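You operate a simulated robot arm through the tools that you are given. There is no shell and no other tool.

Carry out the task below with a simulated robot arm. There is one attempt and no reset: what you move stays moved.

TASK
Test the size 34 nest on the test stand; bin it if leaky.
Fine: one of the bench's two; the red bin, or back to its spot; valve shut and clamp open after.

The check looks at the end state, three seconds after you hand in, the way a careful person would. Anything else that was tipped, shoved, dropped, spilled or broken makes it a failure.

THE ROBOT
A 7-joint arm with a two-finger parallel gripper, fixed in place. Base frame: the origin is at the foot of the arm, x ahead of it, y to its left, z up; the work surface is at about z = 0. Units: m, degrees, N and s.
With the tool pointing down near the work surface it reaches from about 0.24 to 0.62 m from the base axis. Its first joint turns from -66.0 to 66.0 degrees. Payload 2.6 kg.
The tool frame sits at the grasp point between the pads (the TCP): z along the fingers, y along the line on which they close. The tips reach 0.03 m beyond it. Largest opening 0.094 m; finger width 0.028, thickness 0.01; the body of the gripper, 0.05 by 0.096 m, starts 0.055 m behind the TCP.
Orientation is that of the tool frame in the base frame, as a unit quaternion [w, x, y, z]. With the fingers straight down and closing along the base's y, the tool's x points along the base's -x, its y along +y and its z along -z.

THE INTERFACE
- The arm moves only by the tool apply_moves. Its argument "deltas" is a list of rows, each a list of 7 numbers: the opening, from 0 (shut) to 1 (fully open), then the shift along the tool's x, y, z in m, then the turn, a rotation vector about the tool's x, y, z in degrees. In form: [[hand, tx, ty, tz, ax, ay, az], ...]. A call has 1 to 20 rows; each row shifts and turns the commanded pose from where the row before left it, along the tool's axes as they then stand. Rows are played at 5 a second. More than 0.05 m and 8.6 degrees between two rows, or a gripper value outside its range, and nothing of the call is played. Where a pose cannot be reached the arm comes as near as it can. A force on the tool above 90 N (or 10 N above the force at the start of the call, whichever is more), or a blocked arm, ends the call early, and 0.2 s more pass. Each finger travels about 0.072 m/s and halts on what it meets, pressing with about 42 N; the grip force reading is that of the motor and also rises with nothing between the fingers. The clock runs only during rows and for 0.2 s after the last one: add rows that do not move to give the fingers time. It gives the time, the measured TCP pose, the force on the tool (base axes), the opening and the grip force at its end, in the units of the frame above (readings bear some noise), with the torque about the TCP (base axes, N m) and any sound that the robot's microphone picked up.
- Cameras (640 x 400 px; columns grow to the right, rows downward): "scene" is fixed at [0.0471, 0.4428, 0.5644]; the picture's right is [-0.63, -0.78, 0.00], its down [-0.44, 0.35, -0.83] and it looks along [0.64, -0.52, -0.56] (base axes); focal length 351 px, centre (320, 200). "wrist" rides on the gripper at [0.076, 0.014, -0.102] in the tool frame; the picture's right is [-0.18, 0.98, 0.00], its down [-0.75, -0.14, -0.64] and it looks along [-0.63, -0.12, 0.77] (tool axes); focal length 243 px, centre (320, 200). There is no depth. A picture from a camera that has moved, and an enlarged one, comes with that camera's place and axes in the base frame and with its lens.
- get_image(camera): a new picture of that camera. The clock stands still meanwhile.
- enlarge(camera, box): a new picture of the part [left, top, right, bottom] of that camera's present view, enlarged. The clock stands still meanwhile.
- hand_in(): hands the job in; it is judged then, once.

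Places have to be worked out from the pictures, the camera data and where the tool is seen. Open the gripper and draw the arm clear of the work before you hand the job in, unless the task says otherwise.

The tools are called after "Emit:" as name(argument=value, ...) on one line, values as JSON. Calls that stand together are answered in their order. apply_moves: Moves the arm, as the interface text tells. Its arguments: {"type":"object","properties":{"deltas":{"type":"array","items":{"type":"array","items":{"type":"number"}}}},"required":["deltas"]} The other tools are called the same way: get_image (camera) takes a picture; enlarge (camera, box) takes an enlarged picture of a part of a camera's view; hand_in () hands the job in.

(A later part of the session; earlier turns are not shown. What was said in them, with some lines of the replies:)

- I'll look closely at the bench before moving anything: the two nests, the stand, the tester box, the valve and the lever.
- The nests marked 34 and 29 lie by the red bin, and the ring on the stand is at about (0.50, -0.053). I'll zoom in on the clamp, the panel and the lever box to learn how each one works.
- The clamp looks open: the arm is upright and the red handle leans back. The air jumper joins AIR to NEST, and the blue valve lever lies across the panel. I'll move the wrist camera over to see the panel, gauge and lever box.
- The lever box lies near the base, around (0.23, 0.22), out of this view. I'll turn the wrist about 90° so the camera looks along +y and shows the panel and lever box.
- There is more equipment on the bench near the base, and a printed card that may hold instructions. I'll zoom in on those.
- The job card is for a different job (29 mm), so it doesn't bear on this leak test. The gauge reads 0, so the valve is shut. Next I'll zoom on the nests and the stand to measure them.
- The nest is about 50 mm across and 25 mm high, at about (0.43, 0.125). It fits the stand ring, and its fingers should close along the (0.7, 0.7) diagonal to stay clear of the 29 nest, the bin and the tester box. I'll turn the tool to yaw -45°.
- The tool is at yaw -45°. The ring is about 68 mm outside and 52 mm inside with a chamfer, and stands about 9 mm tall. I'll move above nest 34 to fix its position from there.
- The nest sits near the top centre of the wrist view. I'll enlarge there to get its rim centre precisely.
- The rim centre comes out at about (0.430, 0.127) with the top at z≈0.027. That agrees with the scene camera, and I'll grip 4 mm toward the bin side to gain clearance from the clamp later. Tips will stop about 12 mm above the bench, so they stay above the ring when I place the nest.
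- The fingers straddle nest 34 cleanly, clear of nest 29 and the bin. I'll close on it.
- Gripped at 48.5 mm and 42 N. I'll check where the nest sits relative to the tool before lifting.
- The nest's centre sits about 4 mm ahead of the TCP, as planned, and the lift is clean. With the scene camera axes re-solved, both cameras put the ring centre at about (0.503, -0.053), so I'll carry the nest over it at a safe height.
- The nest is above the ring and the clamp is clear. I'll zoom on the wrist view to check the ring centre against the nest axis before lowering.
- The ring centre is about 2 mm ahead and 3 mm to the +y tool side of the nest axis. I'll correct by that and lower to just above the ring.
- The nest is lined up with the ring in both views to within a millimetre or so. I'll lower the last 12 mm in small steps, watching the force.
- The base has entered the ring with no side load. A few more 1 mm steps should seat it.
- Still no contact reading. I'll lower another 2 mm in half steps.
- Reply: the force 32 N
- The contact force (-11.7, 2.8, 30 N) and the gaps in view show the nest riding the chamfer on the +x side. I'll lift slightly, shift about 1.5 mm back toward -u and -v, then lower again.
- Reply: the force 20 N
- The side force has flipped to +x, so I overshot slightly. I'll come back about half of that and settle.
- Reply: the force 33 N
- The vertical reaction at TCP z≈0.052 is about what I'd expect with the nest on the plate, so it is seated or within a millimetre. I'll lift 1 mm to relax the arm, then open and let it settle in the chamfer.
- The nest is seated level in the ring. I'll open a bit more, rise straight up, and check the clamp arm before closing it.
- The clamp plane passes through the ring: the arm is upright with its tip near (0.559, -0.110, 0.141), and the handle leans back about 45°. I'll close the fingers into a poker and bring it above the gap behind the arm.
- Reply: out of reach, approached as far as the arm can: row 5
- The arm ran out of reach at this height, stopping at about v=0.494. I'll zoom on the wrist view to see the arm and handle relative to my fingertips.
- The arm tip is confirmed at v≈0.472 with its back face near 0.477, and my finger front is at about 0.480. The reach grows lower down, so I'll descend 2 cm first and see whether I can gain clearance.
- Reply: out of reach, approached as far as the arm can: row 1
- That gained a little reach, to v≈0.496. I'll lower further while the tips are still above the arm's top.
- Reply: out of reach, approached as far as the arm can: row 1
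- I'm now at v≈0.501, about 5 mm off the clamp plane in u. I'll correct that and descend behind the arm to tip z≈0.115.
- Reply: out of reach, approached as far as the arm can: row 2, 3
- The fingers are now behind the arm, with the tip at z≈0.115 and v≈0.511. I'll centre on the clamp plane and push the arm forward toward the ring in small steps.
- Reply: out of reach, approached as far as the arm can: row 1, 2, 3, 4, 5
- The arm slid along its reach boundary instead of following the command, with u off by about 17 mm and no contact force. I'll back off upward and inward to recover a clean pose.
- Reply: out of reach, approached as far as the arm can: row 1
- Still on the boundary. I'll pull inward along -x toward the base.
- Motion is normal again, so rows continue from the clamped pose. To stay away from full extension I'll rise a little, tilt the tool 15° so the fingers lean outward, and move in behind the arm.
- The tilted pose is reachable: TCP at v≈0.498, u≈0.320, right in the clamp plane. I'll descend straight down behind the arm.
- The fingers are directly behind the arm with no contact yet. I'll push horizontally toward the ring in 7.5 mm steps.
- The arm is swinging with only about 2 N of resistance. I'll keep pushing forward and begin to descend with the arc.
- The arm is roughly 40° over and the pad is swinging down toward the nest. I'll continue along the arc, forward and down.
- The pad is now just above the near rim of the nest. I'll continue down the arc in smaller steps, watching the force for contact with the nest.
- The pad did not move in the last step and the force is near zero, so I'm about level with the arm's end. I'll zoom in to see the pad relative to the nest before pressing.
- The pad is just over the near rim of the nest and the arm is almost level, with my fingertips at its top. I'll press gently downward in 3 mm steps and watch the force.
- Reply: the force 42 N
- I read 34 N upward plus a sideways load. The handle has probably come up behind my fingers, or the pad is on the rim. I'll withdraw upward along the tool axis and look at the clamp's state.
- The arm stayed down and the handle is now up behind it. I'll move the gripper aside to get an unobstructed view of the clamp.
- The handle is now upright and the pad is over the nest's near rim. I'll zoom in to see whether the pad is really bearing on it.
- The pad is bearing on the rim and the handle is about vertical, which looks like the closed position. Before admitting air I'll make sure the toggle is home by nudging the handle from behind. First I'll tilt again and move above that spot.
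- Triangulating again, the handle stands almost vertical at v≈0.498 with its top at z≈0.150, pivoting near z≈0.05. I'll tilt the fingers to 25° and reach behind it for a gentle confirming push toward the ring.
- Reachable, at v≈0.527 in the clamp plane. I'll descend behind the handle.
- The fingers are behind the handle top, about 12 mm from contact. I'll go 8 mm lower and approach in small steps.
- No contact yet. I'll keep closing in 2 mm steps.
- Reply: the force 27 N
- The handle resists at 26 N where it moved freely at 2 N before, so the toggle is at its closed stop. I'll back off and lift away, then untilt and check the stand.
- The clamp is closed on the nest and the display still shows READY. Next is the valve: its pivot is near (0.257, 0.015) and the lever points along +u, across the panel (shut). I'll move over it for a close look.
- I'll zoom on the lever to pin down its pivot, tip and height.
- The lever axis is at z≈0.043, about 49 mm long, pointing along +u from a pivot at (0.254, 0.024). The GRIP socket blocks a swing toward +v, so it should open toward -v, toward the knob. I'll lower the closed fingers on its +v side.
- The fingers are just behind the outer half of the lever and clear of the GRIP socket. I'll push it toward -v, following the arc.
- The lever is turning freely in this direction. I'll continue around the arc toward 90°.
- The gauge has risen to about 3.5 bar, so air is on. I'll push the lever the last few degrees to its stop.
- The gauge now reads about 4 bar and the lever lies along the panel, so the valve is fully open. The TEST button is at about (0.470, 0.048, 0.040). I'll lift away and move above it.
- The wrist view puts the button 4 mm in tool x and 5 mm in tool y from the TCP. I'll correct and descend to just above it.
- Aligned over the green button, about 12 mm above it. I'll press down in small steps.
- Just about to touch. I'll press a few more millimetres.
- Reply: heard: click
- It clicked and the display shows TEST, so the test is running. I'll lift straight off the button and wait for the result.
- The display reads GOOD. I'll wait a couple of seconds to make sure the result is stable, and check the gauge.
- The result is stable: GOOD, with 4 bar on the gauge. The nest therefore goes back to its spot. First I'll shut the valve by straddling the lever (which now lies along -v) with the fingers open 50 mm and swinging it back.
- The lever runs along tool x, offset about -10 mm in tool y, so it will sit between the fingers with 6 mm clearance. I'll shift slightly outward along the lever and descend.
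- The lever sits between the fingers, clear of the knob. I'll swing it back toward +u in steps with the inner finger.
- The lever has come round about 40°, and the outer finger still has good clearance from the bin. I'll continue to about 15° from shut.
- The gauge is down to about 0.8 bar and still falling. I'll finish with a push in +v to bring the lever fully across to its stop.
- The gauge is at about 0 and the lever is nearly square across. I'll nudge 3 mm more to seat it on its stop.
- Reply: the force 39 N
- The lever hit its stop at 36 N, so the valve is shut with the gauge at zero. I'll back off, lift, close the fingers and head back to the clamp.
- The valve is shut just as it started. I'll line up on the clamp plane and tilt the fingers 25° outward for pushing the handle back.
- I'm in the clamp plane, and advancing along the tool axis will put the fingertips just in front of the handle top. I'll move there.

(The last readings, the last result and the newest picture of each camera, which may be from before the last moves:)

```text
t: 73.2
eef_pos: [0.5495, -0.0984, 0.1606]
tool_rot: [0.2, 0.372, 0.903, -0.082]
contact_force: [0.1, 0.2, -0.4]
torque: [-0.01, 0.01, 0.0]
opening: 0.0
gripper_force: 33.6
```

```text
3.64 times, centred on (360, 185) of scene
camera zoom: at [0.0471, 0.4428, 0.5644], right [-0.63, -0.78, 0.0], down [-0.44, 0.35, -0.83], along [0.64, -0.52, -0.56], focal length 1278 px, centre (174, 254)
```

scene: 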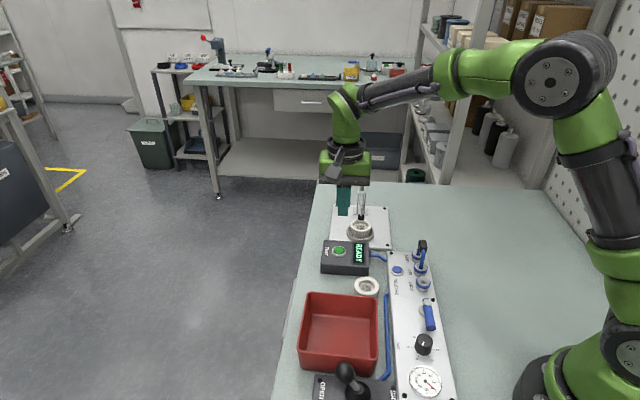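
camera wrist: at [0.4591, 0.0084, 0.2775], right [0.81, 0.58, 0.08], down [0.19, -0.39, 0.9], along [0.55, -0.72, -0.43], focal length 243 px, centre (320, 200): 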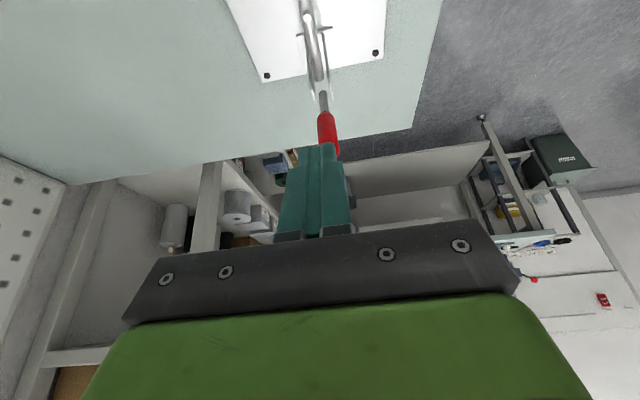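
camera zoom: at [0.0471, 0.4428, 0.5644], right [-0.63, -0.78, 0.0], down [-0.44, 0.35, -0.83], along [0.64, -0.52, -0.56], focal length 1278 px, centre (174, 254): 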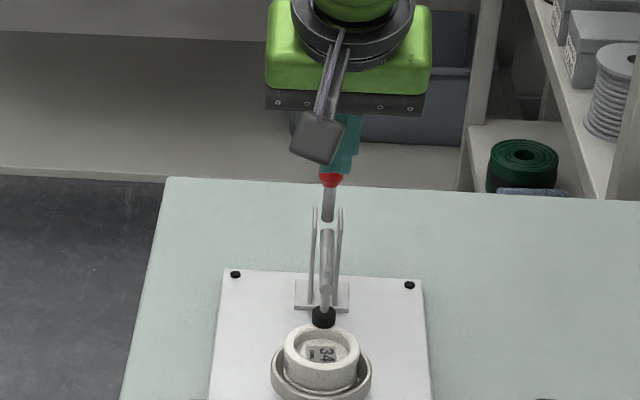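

The fingers are directly in front of the handle. I'll push it back toward +v in 7 mm steps, watching the force.

Emit:
apply_moves(deltas=[[0, -0.006, 0, 0.0037, 0, 0, 0], [0, -0.006, 0, 0.0037, 0, 0, 0], [0, -0.006, 0, 0.0037, 0, 0, 0], [0, 0, 0, 0, 0, 0, 0]])

Emit:
enlarge(camera="wrist", box=[230, 0, 410, 180])

Emit:
enlarge(camera="scene", box=[310, 130, 410, 240])

```text
t: 74.2
eef_pos: [0.5636, -0.1144, 0.1602]
tool_rot: [0.2, 0.372, 0.902, -0.084]
contact_force: [0.1, -0.1, 0.6]
torque: [0.03, -0.05, 0.01]
opening: 0.0
gripper_force: 32.7
```

```text
2.22 times, centred on (320, 90) of wrist
camera zoom: at [0.4941, -0.0251, 0.222], right [0.81, 0.58, 0.08], down [0.19, -0.39, 0.9], along [0.55, -0.72, -0.43], focal length 539 px, centre (320, 444)
```

zoom: 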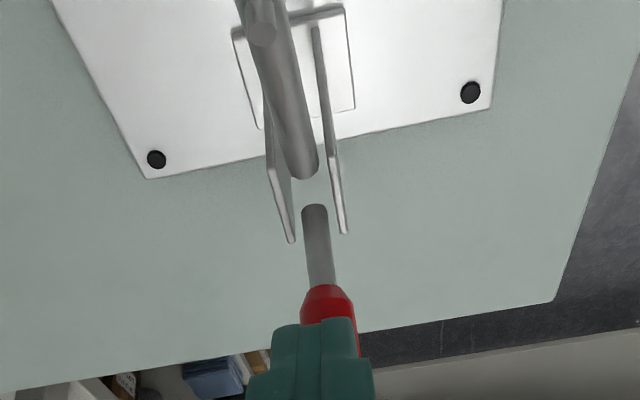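

```text
3.64 times, centred on (360, 185) of scene
camera zoom: at [0.0471, 0.4428, 0.5644], right [-0.63, -0.78, 0.0], down [-0.44, 0.35, -0.83], along [0.64, -0.52, -0.56], focal length 1278 px, centre (174, 254)
```

zoom: 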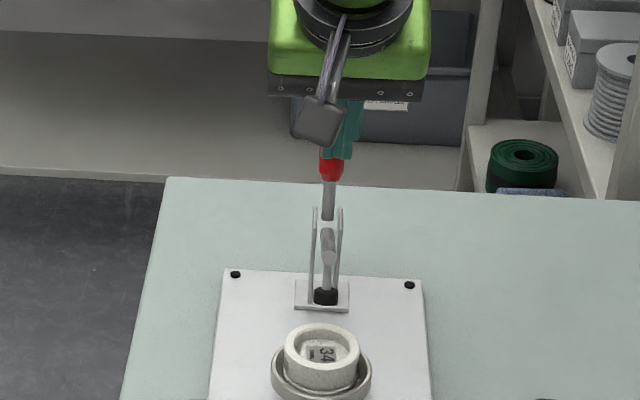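

The handle is swinging back and the pad has lifted off the nest with almost no force. I'll continue along the handle's arc to fully open.

Emit:
apply_moves(deltas=[[0, -0.006, 0, 0.0055, 0, 0, 0], [0, -0.006, 0, 0.0055, 0, 0, 0], [0, -0.006, 0, 0.0055, 0, 0, 0], [0, -0.006, 0, 0.0055, 0, 0, 0], [0, -0.0049, 0, 0.009, 0, 0, 0], [0, 0, 0, 0, 0, 0, 0]])

Emit:
enlarge(camera="wrist", box=[230, 0, 410, 180])

Emit:
enlarge(camera="scene", box=[310, 130, 410, 240])

```text
t: 75.6
eef_pos: [0.5923, -0.1415, 0.1437]
tool_rot: [0.2, 0.373, 0.902, -0.083]
contact_force: [0.2, 0.1, 0.2]
torque: [0.0, 0.0, -0.01]
opening: 0.0002
gripper_force: 33.7
```

```text
2.22 times, centred on (320, 90) of wrist
camera zoom: at [0.5217, -0.0529, 0.2053], right [0.81, 0.58, 0.08], down [0.19, -0.39, 0.9], along [0.55, -0.72, -0.43], focal length 539 px, centre (320, 444)
```

zoom: 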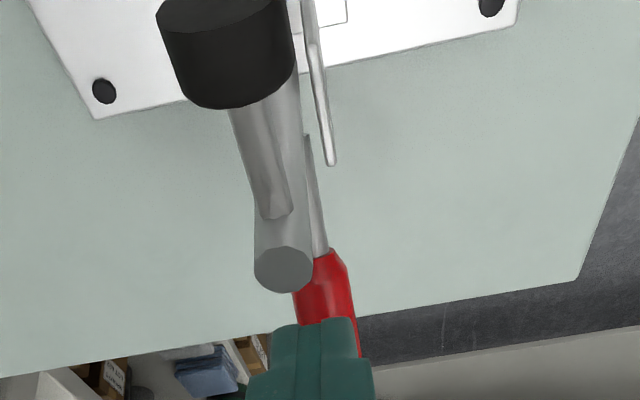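

```text
3.64 times, centred on (360, 185) of scene
camera zoom: at [0.0471, 0.4428, 0.5644], right [-0.63, -0.78, 0.0], down [-0.44, 0.35, -0.83], along [0.64, -0.52, -0.56], focal length 1278 px, centre (174, 254)
```

zoom: 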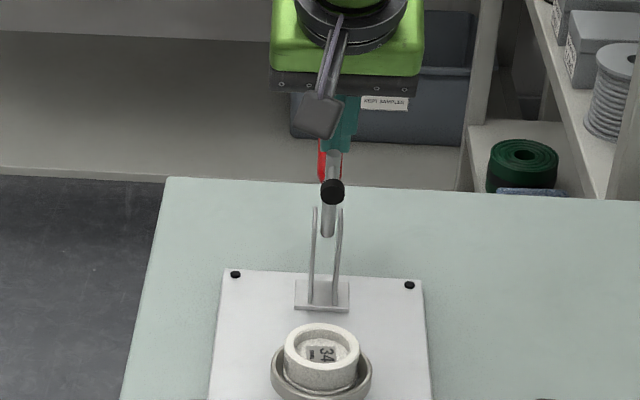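

The arm is back to about its original upright pose. I'll give a small final push to feel the open stop.

Emit:
apply_moves(deltas=[[0, -0.0025, 0, 0.005, 0, 0, 0], [0, -0.0025, 0, 0.005, 0, 0, 0], [0, 0, 0, 0, 0, 0, 0]])

Emit:
enlarge(camera="scene", box=[310, 130, 410, 240])

```text
t: 76.4
eef_pos: [0.5974, -0.1466, 0.1358]
tool_rot: [0.2, 0.373, 0.902, -0.082]
contact_force: [-0.3, -1.1, -0.1]
torque: [0.02, 0.01, 0.0]
opening: 0.0001
gripper_force: 32.6
```

```text
3.64 times, centred on (360, 185) of scene
camera zoom: at [0.0471, 0.4428, 0.5644], right [-0.63, -0.78, 0.0], down [-0.44, 0.35, -0.83], along [0.64, -0.52, -0.56], focal length 1278 px, centre (174, 254)
```

zoom: 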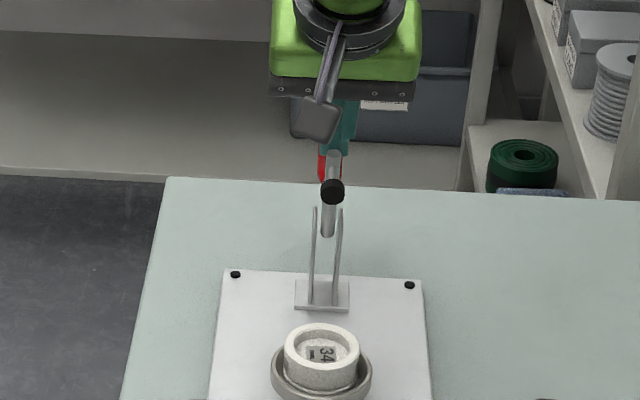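

The clamp is at its original open pose and no longer moves. I'll withdraw along the tool axis, untilt, and look at the stand.

Emit:
apply_moves(deltas=[[0, 0, 0, -0.03, 0, 0, 0], [0, 0, 0, -0.04, 0, 0, 0], [0, 0, 0, -0.04, 0, 0, 0], [0, 0.04, 0, -0.02, 0, 8.5, 0], [0, 0.04, 0, 0, 0, 8.5, 0], [0, 0.04, 0, 0, 0, 8, 0], [0, 0, 0, 0, 0, 0, 0]])

Emit:
get_image(camera="wrist")

Emit:
get_image(camera="scene")

```text
t: 78.0
eef_pos: [0.4795, -0.0273, 0.2199]
tool_rot: [-0.001, 0.382, 0.924, 0.001]
contact_force: [-1.7, 1.4, 0.3]
torque: [0.0, -0.01, 0.0]
opening: 0.0
gripper_force: 33.0
```

```text
taken
camera wrist: at [0.4355, 0.0365, 0.3233], right [0.82, 0.57, 0.0], down [0.44, -0.63, 0.64], along [0.36, -0.53, -0.77], focal length 243 px, centre (320, 200)
```

wrist: 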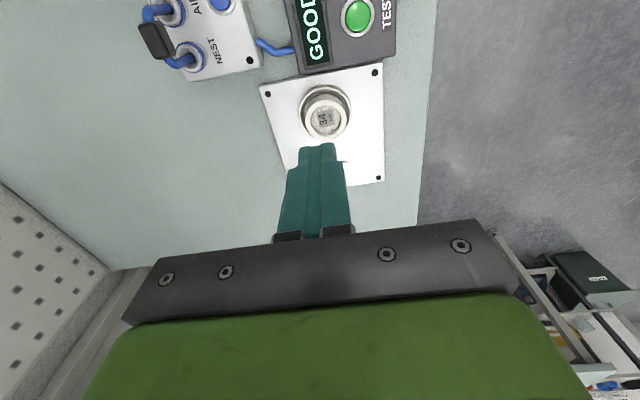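

```text
taken
```

scene: 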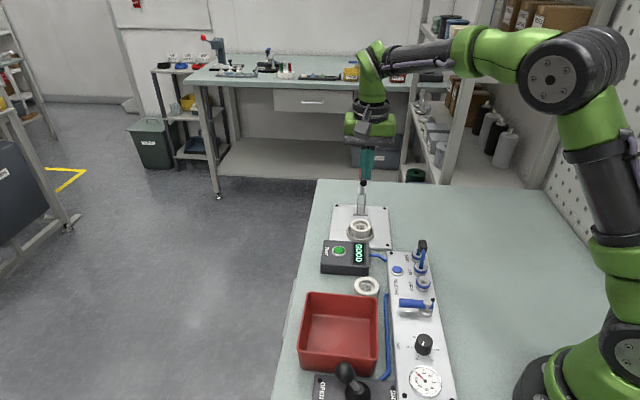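

The clamp is open, the valve shut, and the nest is still in the ring. I'll open the fingers and come down over it.

Emit:
apply_moves(deltas=[[0.4, 0, 0, 0, 0, 0, 0], [0.85, -0.0159, 0, 0, 0, 0, 0], [0.85, -0.0159, 0, 0, 0, 0, 0], [0.85, 0, 0, 0.04, 0, 0, 0], [0.85, 0, 0, 0.04, 0, 0, 0], [0.85, 0, 0, 0.03, 0, 0, 0], [0.85, 0, 0, 0, 0, 0, 0]])

Emit:
get_image(camera="wrist")

Emit:
enlarge(camera="scene", box=[310, 160, 410, 260])

```text
t: 79.6
eef_pos: [0.5005, -0.0505, 0.1103]
tool_rot: [0.0, 0.382, 0.924, 0.001]
contact_force: [-0.2, -0.4, 0.0]
torque: [0.03, -0.02, 0.02]
opening: 0.0798
gripper_force: 0.0
```

```text
taken
camera wrist: at [0.4567, 0.0127, 0.2132], right [0.82, 0.57, 0.0], down [0.43, -0.63, 0.64], along [0.36, -0.53, -0.77], focal length 243 px, centre (320, 200)
```

wrist: 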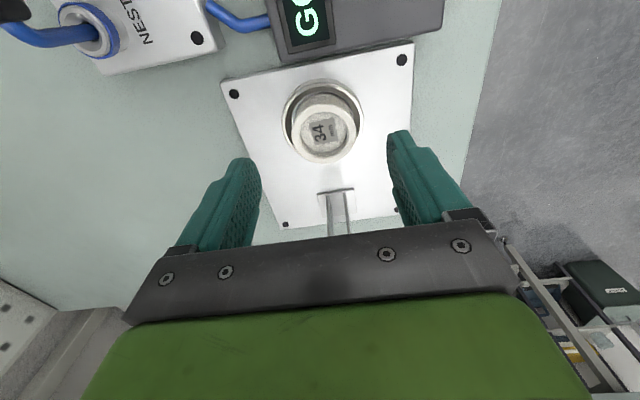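

```text
4.00 times, centred on (360, 210) of scene
camera zoom: at [0.0471, 0.4428, 0.5644], right [-0.63, -0.78, 0.0], down [-0.44, 0.35, -0.83], along [0.64, -0.52, -0.56], focal length 1406 px, centre (160, 160)
```

zoom: 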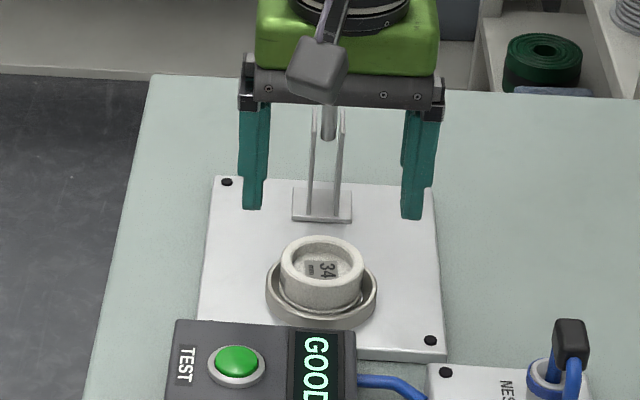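

The nest is about 2.5 mm to +y of the TCP. I'll correct, descend to the same grip height as before (z≈0.053), and close.

Emit:
apply_moves(deltas=[[0.85, -0.0012, 0.0025, 0.03, 0, 0, 0], [0.85, 0, 0, 0.02, 0, 0, 0], [0.85, 0, 0, 0.0065, 0, 0, 0], [0.85, 0, 0, 0, 0, 0, 0]])

Emit:
enlarge(camera="wrist", box=[220, 80, 420, 220])

Emit:
enlarge(camera="scene", box=[320, 190, 400, 250])

```text
t: 80.6
eef_pos: [0.5031, -0.0496, 0.0532]
tool_rot: [0.0, 0.382, 0.924, -0.001]
contact_force: [0.0, 0.4, -0.9]
torque: [-0.01, 0.01, 0.03]
opening: 0.0802
gripper_force: 0.1
```

```text
2.86 times, centred on (320, 150) of wrist
camera zoom: at [0.4583, 0.0135, 0.1574], right [0.82, 0.57, 0.0], down [0.43, -0.63, 0.64], along [0.36, -0.53, -0.77], focal length 693 px, centre (320, 343)
```

zoom: 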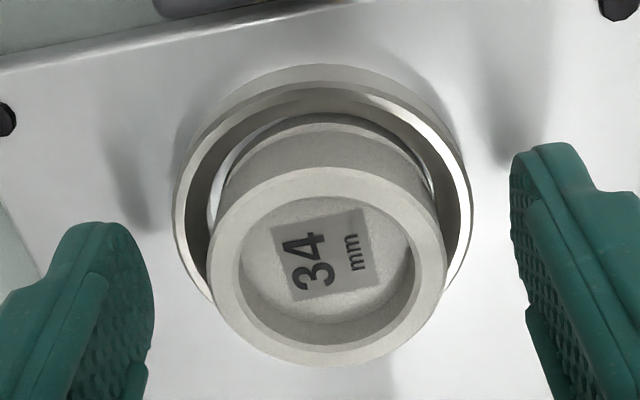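

```text
6.67 times, centred on (360, 220) of scene
camera zoom: at [0.0471, 0.4428, 0.5644], right [-0.63, -0.78, 0.0], down [-0.44, 0.35, -0.83], along [0.64, -0.52, -0.56], focal length 2343 px, centre (53, 67)
```

zoom: 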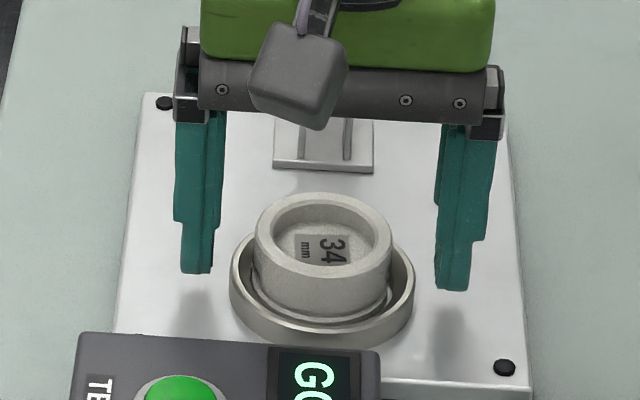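

The nest is centred between the fingers, and the tips are just above the ring's rim. I'll close on it and lift gently.

Emit:
apply_moves(deltas=[[0.65, 0, 0, 0, 0, 0, 0], [0.55, 0, 0, 0, 0, 0, 0], [0.45, 0, 0, 0, 0, 0, 0], [0.4, 0, 0, 0, 0, 0, 0], [0.4, 0, 0, 0, 0, 0, 0]])

Emit:
enlarge(camera="wrist", box=[260, 110, 400, 220])

```text
t: 81.8
eef_pos: [0.5022, -0.05, 0.0537]
tool_rot: [0.0, 0.382, 0.924, 0.0]
contact_force: [0.4, -0.4, 0.3]
torque: [-0.01, 0.04, 0.02]
opening: 0.0488
gripper_force: 41.9
```

```text
3.64 times, centred on (330, 165) of wrist
camera zoom: at [0.4582, 0.0135, 0.1575], right [0.82, 0.57, 0.0], down [0.43, -0.63, 0.64], along [0.36, -0.53, -0.77], focal length 882 px, centre (284, 327)
```

zoom: 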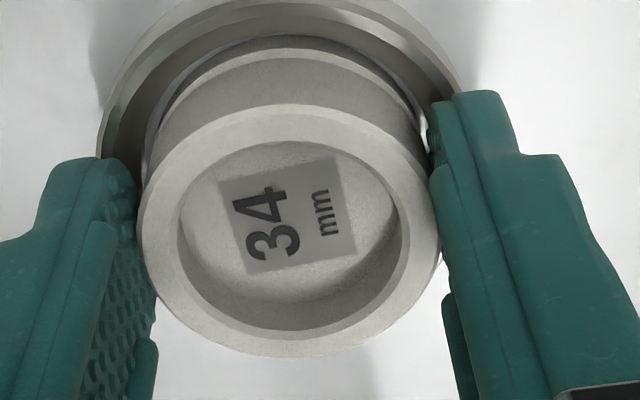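

The grip matches the original one almost exactly, so returning the TCP to its original pick pose will put the nest back on its spot. I'll lift straight up and carry it back.

Emit:
apply_moves(deltas=[[0.4, 0, 0, -0.01, 0, 0, 0], [0.4, 0, 0, -0.02, 0, 0, 0], [0.4, 0, 0, -0.03, 0, 0, 0], [0.4, 0, 0, -0.04, 0, 0, 0], [0.4, 0.01, 0.004, -0.01, 0, 0, 0], [0.4, 0.034, 0.0141, 0, 0, 0, 0], [0.4, 0.034, 0.0141, 0, 0, 0, 0], [0.4, 0.034, 0.0141, 0, 0, 0, 0], [0.4, 0.034, 0.0141, 0, 0, 0, 0], [0.4, 0.0342, 0.0139, 0, 0, 0, 0], [0.4, 0, 0, 0, 0, 0, 0]])

Emit:
get_image(camera="wrist")

Emit:
get_image(camera="scene")

```text
t: 84.2
eef_pos: [0.4257, 0.1307, 0.1636]
tool_rot: [-0.001, 0.381, 0.925, 0.0]
contact_force: [0.4, -0.5, -0.3]
torque: [0.01, 0.05, -0.04]
opening: 0.0488
gripper_force: 41.6
```

```text
taken
camera wrist: at [0.3814, 0.1934, 0.2674], right [0.82, 0.57, 0.0], down [0.43, -0.63, 0.64], along [0.36, -0.53, -0.77], focal length 243 px, centre (320, 200)
```

wrist: 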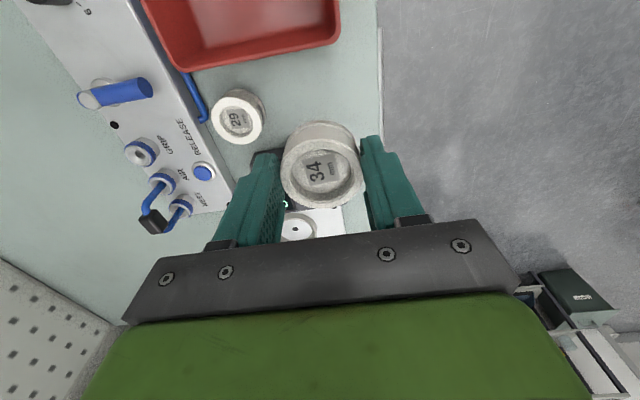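

```text
taken
```

scene: 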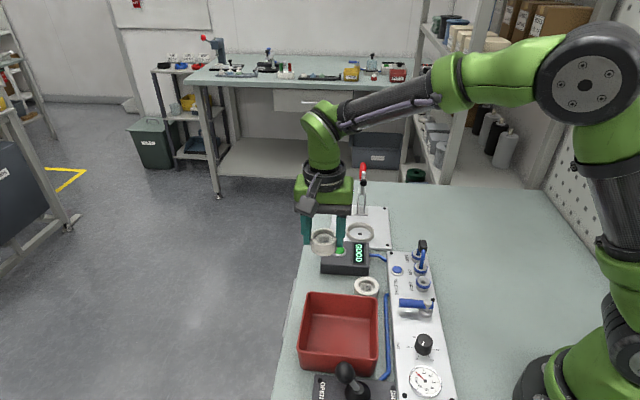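

The view is shifted about 5 px compared with the original lift, which is about 3–4 mm in -u. I'll correct by 3 mm, lower to just above the bench, and compare with the original grip picture before setting down.

Emit:
apply_moves(deltas=[[0.4, 0, 0.003, 0.04, 0, 0, 0], [0.4, 0, 0, 0.04, 0, 0, 0], [0.4, 0, 0, 0.03, 0, 0, 0], [0.4, 0, 0, 0.005, 0, 0, 0], [0.4, 0, 0, 0, 0, 0, 0]])

Emit:
get_image(camera="wrist")

Emit:
enlarge(camera="scene", box=[280, 230, 420, 320])

```text
t: 85.4
eef_pos: [0.4308, 0.1336, 0.0484]
tool_rot: [0.0, 0.381, 0.924, 0.0]
contact_force: [0.2, 0.0, -0.7]
torque: [-0.02, -0.01, 0.0]
opening: 0.0488
gripper_force: 41.8
```

```text
taken
camera wrist: at [0.3872, 0.1963, 0.1522], right [0.82, 0.57, 0.0], down [0.43, -0.63, 0.64], along [0.36, -0.53, -0.77], focal length 243 px, centre (320, 200)
```

wrist: 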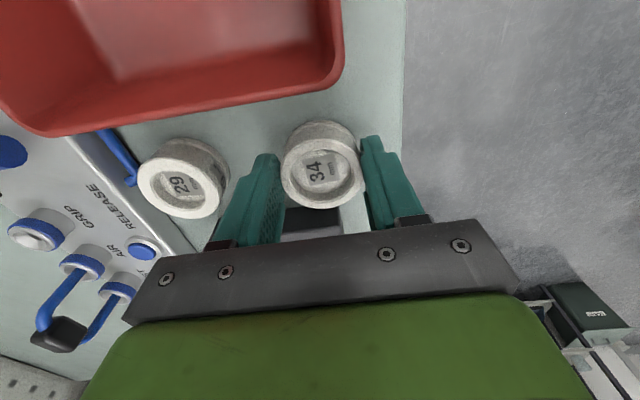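

```text
4.44 times, centred on (350, 275) of scene
camera zoom: at [0.0471, 0.4428, 0.5644], right [-0.63, -0.78, 0.0], down [-0.44, 0.35, -0.83], along [0.64, -0.52, -0.56], focal length 1562 px, centre (187, -133)
```

zoom: 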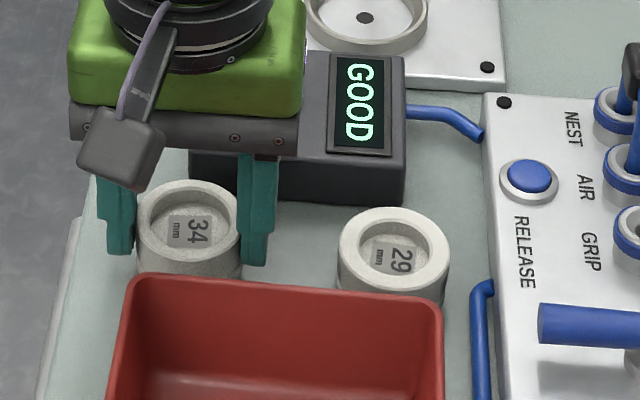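

Compared with the first grip picture the nest is now about 4.5 mm too far in +u, which the readings confirm (u 0.399 against 0.3946). I'll correct that and check again.

Emit:
apply_moves(deltas=[[0.4, 0, -0.0045, 0, 0, 0, 0], [0.4, 0, 0, 0, 0, 0, 0], [0.4, 0, 0, 0, 0, 0, 0]])

Emit:
enlarge(camera="scene", box=[280, 230, 420, 320])

Emit:
get_image(camera="wrist")

```text
t: 86.2
eef_pos: [0.4275, 0.1308, 0.0498]
tool_rot: [0.0, 0.381, 0.924, 0.0]
contact_force: [-0.1, -0.6, -0.8]
torque: [0.03, -0.05, 0.0]
opening: 0.0488
gripper_force: 42.0
```

```text
4.44 times, centred on (350, 275) of scene
camera zoom: at [0.0471, 0.4428, 0.5644], right [-0.63, -0.78, 0.0], down [-0.44, 0.35, -0.83], along [0.64, -0.52, -0.56], focal length 1562 px, centre (187, -133)
```

zoom: 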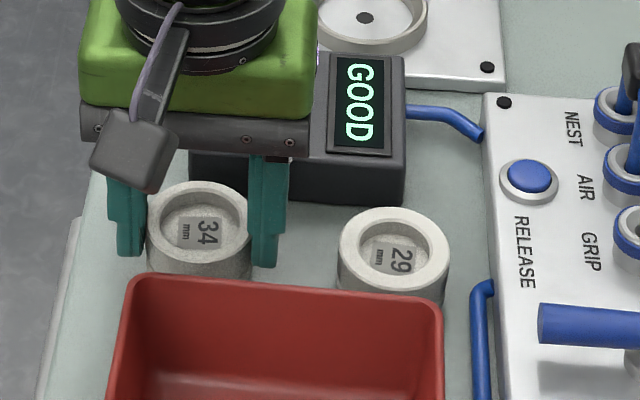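

```text
taken
camera wrist: at [0.3831, 0.1937, 0.1529], right [0.82, 0.57, 0.0], down [0.43, -0.63, 0.64], along [0.36, -0.53, -0.77], focal length 243 px, centre (320, 200)
```

wrist: 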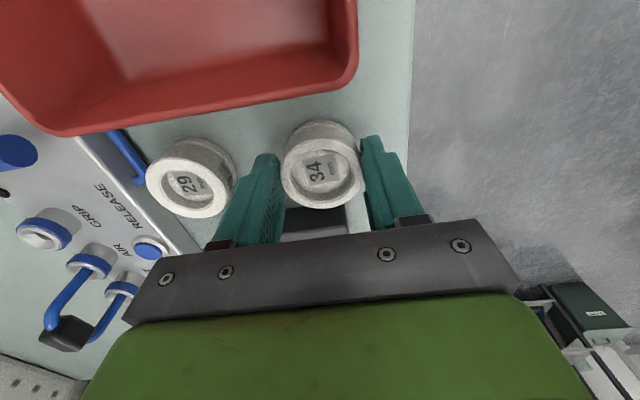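

It matches the original picture now. I'll lower the last 6 mm in small steps until it touches.

Emit:
apply_moves(deltas=[[0.4, 0, 0, 0.003, 0, 0, 0], [0.4, 0, 0, 0.002, 0, 0, 0], [0.4, 0, 0, 0, 0, 0, 0]])

Emit:
enlarge(camera="scene", box=[280, 230, 420, 320])

```text
t: 87.0
eef_pos: [0.4268, 0.1299, 0.0455]
tool_rot: [0.001, 0.382, 0.924, 0.0]
contact_force: [-0.2, 0.8, -0.8]
torque: [0.02, 0.0, 0.01]
opening: 0.0489
gripper_force: 42.0
```

```text
4.44 times, centred on (350, 275) of scene
camera zoom: at [0.0471, 0.4428, 0.5644], right [-0.63, -0.78, 0.0], down [-0.44, 0.35, -0.83], along [0.64, -0.52, -0.56], focal length 1562 px, centre (187, -133)
```

zoom: 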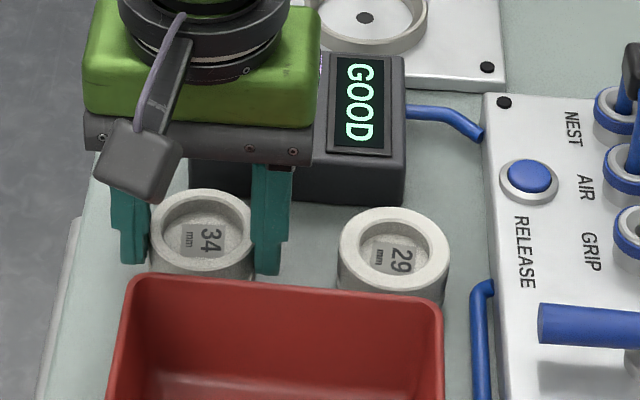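

About 2 mm remain. I'll nudge 1 mm in +u and finish the descent.

Emit:
apply_moves(deltas=[[0.4, 0, 0.001, 0.001, 0, 0, 0], [0.4, 0, 0, 0.001, 0, 0, 0], [0.4, 0, 0, 0.0006, 0, 0, 0], [0.4, 0, 0, 0, 0, 0, 0]])

```text
t: 88.0
eef_pos: [0.4291, 0.1318, 0.0444]
tool_rot: [0.002, 0.381, 0.924, 0.001]
contact_force: [-11.8, -2.7, 35.1]
torque: [-0.32, 0.42, -0.12]
opening: 0.0489
gripper_force: 42.5
```

Firm contact at 35 N, so the nest is on the bench. I'll relieve the load, trim 1.5 mm back in -u, and open the fingers.

Emit:
apply_moves(deltas=[[0.4, 0, 0, -0.002, 0, 0, 0], [0.4, 0, -0.0015, 0, 0, 0, 0], [0.4, 0, 0, 0.001, 0, 0, 0], [0.4, 0, 0, 0, 0, 0, 0]])

Emit:
enlarge(camera="scene", box=[280, 230, 420, 320])

```text
t: 89.0
eef_pos: [0.4272, 0.1294, 0.0435]
tool_rot: [0.002, 0.381, 0.925, 0.001]
contact_force: [8.1, 2.1, 21.3]
torque: [-0.03, -0.3, 0.02]
opening: 0.0488
gripper_force: 41.5
```

```text
4.44 times, centred on (350, 275) of scene
camera zoom: at [0.047, 0.4428, 0.5645], right [-0.63, -0.78, 0.0], down [-0.44, 0.35, -0.83], along [0.64, -0.52, -0.56], focal length 1562 px, centre (187, -133)
```

zoom: 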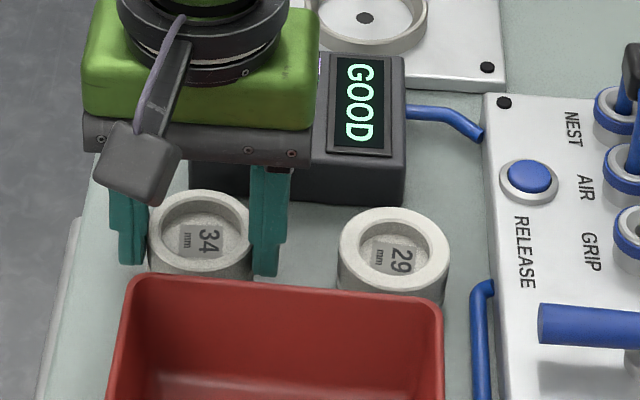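

The nest is within about 1 mm of its original place and resting on the bench. I'll open the fingers and rise straight up.

Emit:
apply_moves(deltas=[[0.4, 0, 0, -0.0005, 0, 0, 0], [0.5, 0, 0, 0, 0, 0, 0], [0.6, 0, 0, 0, 0, 0, 0], [0.75, 0, 0, 0, 0, 0, 0], [0.85, 0, 0, 0, 0, 0, 0], [0.85, 0, 0, 0, 0, 0, 0], [0.85, 0, 0, -0.02, 0, 0, 0], [0.85, 0, 0, -0.04, 0, 0, 0], [0.85, 0, 0, -0.04, 0, 0, 0], [0.85, 0, 0, -0.04, 0, 0, 0], [0.85, 0, 0, -0.04, 0, 0, 0], [0.85, 0, 0, 0, 0, 0, 0]])

Emit:
get_image(camera="wrist")

Emit:
get_image(camera="scene")

Emit:
enlarge(camera="scene", box=[300, 262, 390, 312])

```text
t: 91.6
eef_pos: [0.4246, 0.1275, 0.2252]
tool_rot: [0.0, 0.381, 0.924, 0.0]
contact_force: [0.1, -0.3, 0.1]
torque: [-0.04, 0.01, -0.03]
opening: 0.0798
gripper_force: 0.1
```

```text
taken
camera wrist: at [0.3805, 0.1916, 0.3282], right [0.82, 0.57, 0.0], down [0.43, -0.63, 0.64], along [0.36, -0.53, -0.77], focal length 243 px, centre (320, 200)
```

wrist: 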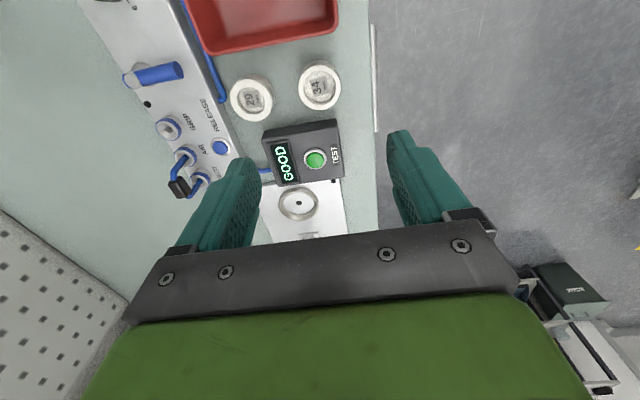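

```text
taken
```

scene: 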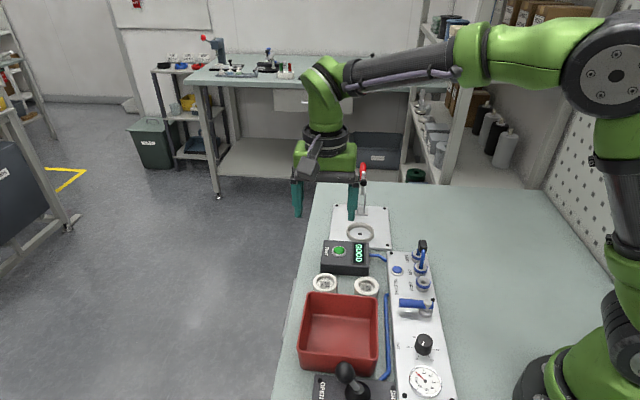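

```text
7.11 times, centred on (345, 287) of scene
camera zoom: at [0.0471, 0.4428, 0.5644], right [-0.63, -0.78, 0.0], down [-0.44, 0.35, -0.83], along [0.64, -0.52, -0.56], focal length 2499 px, centre (142, -419)
```

zoom: 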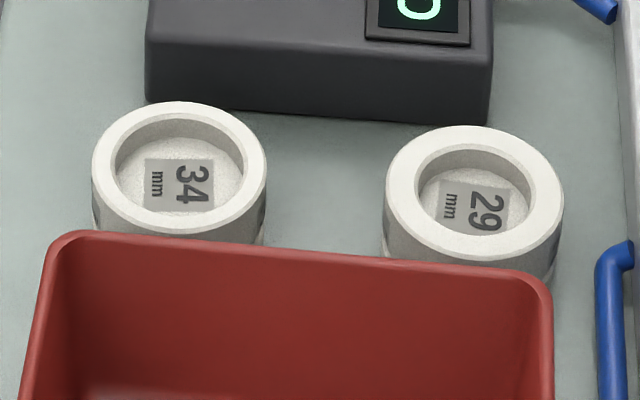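

Nest 34 is upright but shifted about 5.5 mm in -u from where it started, probably dragged when the loaded arm relaxed. I'll go back down, check my position, and use the closing fingers to centre it on the original place without pressing on the bench.

Emit:
apply_moves(deltas=[[0.85, 0, 0.0036, 0.045, 0, 0, 0], [0.85, 0, 0, 0.045, 0, 0, 0], [0.85, 0, 0, 0.045, 0, 0, 0], [0.85, 0, 0, 0.03, 0, 0, 0], [0.85, 0, 0, 0.015, 0, 0, 0], [0.85, 0, 0, 0, 0, 0, 0], [0.85, 0, 0, 0, 0, 0, 0]])

Emit:
get_image(camera="wrist")

```text
t: 93.2
eef_pos: [0.4272, 0.1322, 0.0427]
tool_rot: [0.0, 0.38, 0.925, 0.0]
contact_force: [0.3, 0.2, 0.0]
torque: [0.01, 0.0, 0.02]
opening: 0.0797
gripper_force: 0.1
```

```text
taken
camera wrist: at [0.3832, 0.1967, 0.1463], right [0.82, 0.57, 0.0], down [0.43, -0.63, 0.64], along [0.36, -0.53, -0.77], focal length 243 px, centre (320, 200)
```

wrist: 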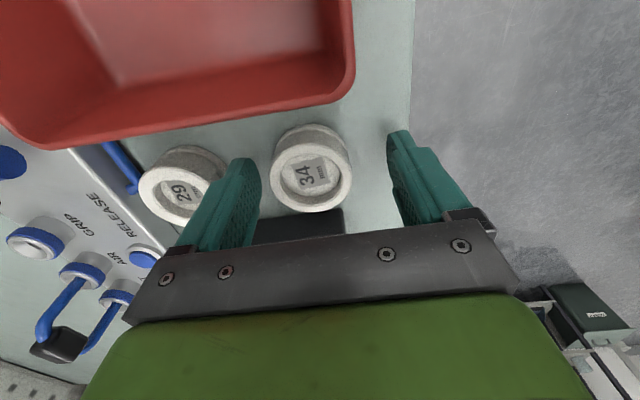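

The position matches the original pick view in u. I'll close just to 50 mm, barely wider than the nest, so it is nudged to centre without gripping, then open again.

Emit:
apply_moves(deltas=[[0.75, 0, -0.001, 0, 0, 0, 0], [0.68, 0, 0, 0, 0, 0, 0], [0.62, 0, 0, 0, 0, 0, 0], [0.57, 0, 0, 0, 0, 0, 0], [0.53, 0, 0, 0, 0, 0, 0], [0.53, 0, 0, 0, 0, 0, 0], [0.53, 0, 0, 0, 0, 0, 0]])

Emit:
enlarge(camera="scene", box=[300, 262, 390, 312])

```text
t: 94.8
eef_pos: [0.4277, 0.1316, 0.043]
tool_rot: [0.001, 0.382, 0.924, 0.0]
contact_force: [-0.1, 0.0, 0.0]
torque: [0.01, 0.02, -0.01]
opening: 0.05
gripper_force: 0.1
```

```text
7.11 times, centred on (345, 287) of scene
camera zoom: at [0.0471, 0.4428, 0.5644], right [-0.63, -0.78, 0.0], down [-0.44, 0.35, -0.83], along [0.64, -0.52, -0.56], focal length 2499 px, centre (142, -419)
```

zoom: 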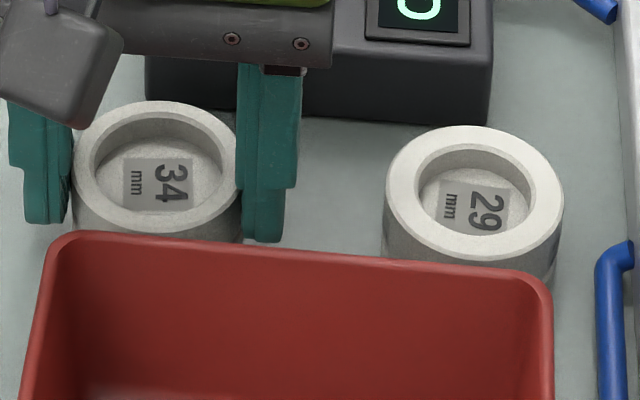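

The rim is now centred at about column 158, against 159 originally, so the nest is back on its spot. I'll open the fingers and lift away.

Emit:
apply_moves(deltas=[[0.57, 0, 0, 0, 0, 0, 0], [0.65, 0, 0, 0, 0, 0, 0], [0.75, 0, 0, 0, 0, 0, 0], [0.85, 0, 0, 0, 0, 0, 0], [0.85, 0, 0, 0, 0, 0, 0], [0.85, 0, 0, -0.02, 0, 0, 0], [0.85, 0, 0, -0.04, 0, 0, 0], [0.85, 0, 0, -0.045, 0, 0, 0], [0.85, 0, 0, -0.045, 0, 0, 0], [0.85, 0, 0, -0.045, 0, 0, 0], [0.85, 0.03, -0.03, -0.02, 0, 0, 0], [1, 0.03, -0.03, 0, 0, 0, 0], [1, 0, -0.04, 0, 0, 0, 0], [1, 0, -0.04, 0, 0, 0, 0], [1, 0, 0, 0, 0, 0, 0]])

Emit:
get_image(camera="scene")

Emit:
enlarge(camera="scene", box=[300, 262, 390, 312])

Emit:
enlarge(camera="scene", box=[310, 150, 450, 280])

Emit:
enlarge(camera="scene", box=[300, 260, 460, 400])

```text
t: 98.0
eef_pos: [0.2858, 0.0753, 0.2595]
tool_rot: [0.001, 0.382, 0.924, 0.0]
contact_force: [-1.0, 0.9, -0.8]
torque: [-0.01, -0.01, 0.0]
opening: 0.094
gripper_force: 0.1
```

```text
taken
```

scene: 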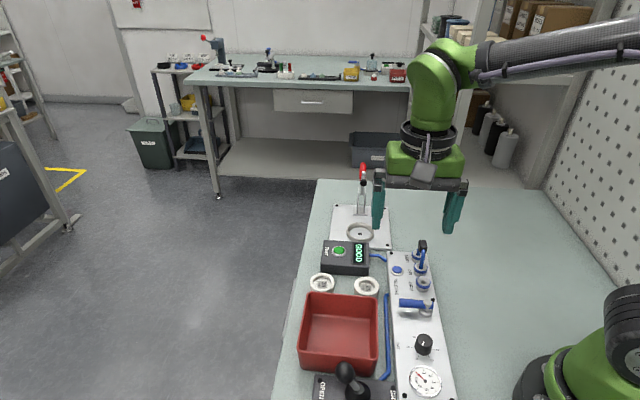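

```text
7.11 times, centred on (345, 287) of scene
camera zoom: at [0.0471, 0.4428, 0.5644], right [-0.63, -0.78, 0.0], down [-0.44, 0.35, -0.83], along [0.64, -0.52, -0.56], focal length 2499 px, centre (142, -419)
```

zoom: 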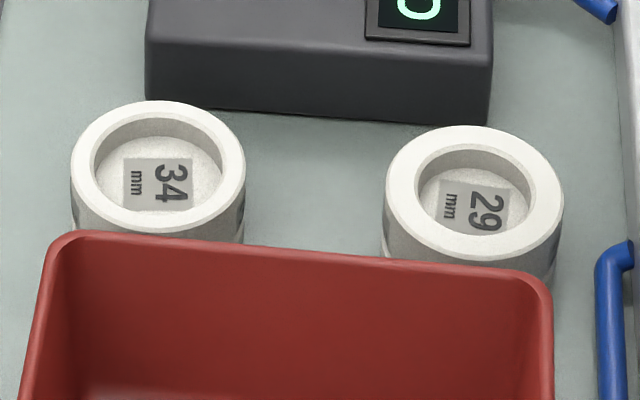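

```text
3.08 times, centred on (380, 215) of scene
camera zoom: at [0.0471, 0.4428, 0.5644], right [-0.63, -0.78, 0.0], down [-0.44, 0.35, -0.83], along [0.64, -0.52, -0.56], focal length 1081 px, centre (135, 154)
```

zoom: 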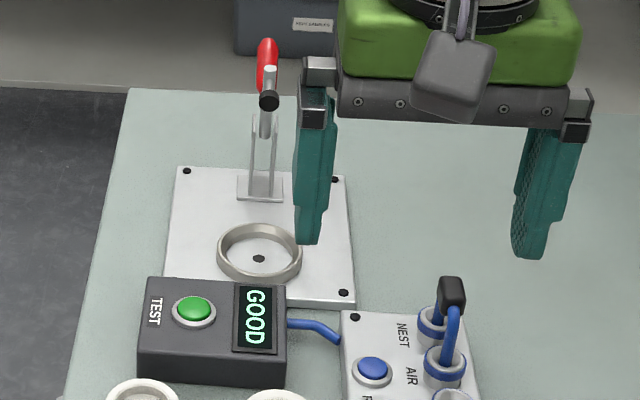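

```text
2.86 times, centred on (380, 330) of scene
camera zoom: at [0.0471, 0.4428, 0.5644], right [-0.63, -0.78, 0.0], down [-0.44, 0.35, -0.83], along [0.64, -0.52, -0.56], focal length 1004 px, centre (149, -171)
```

zoom: 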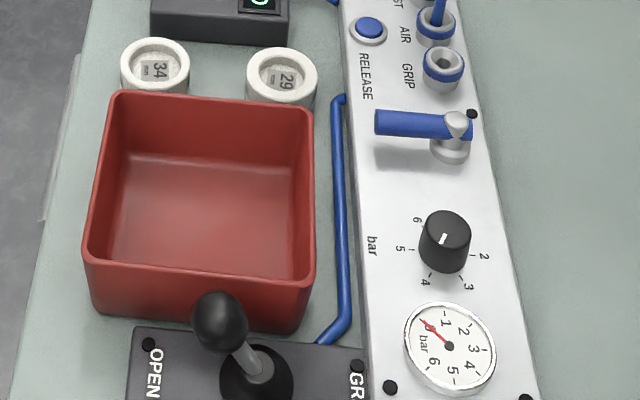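

The final pictures show what the task asks for:
- **Nest 34:** it tested GOOD and is back on its spot.
- **Valve and clamp:** the valve is shut with the gauge at 0, and the clamp is fully open.
- **Bench:** nothing else has moved.
- **Arm:** the gripper is open and clear of the work.

I'm handing in.

Emit:
hand_in()

```text
The job is handed in.
```

The size 34 nest tested GOOD at about 4 bar, so I put it back on its spot instead of binning it. The result held steady for a couple of seconds before I took it as final.

- **Nest position:** it is within about 1 mm of where it started. My first set-down was about 5 mm off, so I nudged it back into place with the fingers.
- **Valve and clamp:** the valve is shut with the gauge at zero, and the clamp is open as it was at the start.
- **Clamp contact:** the clamp pad pressed on the near rim of the nest, not its centre. The handle was at its closed stop, and the test ran normally.
- **Everything else:** the last pictures show nothing else moved. I left the regulator, hose jumper and lever box alone, and the arm is clear with the gripper open.
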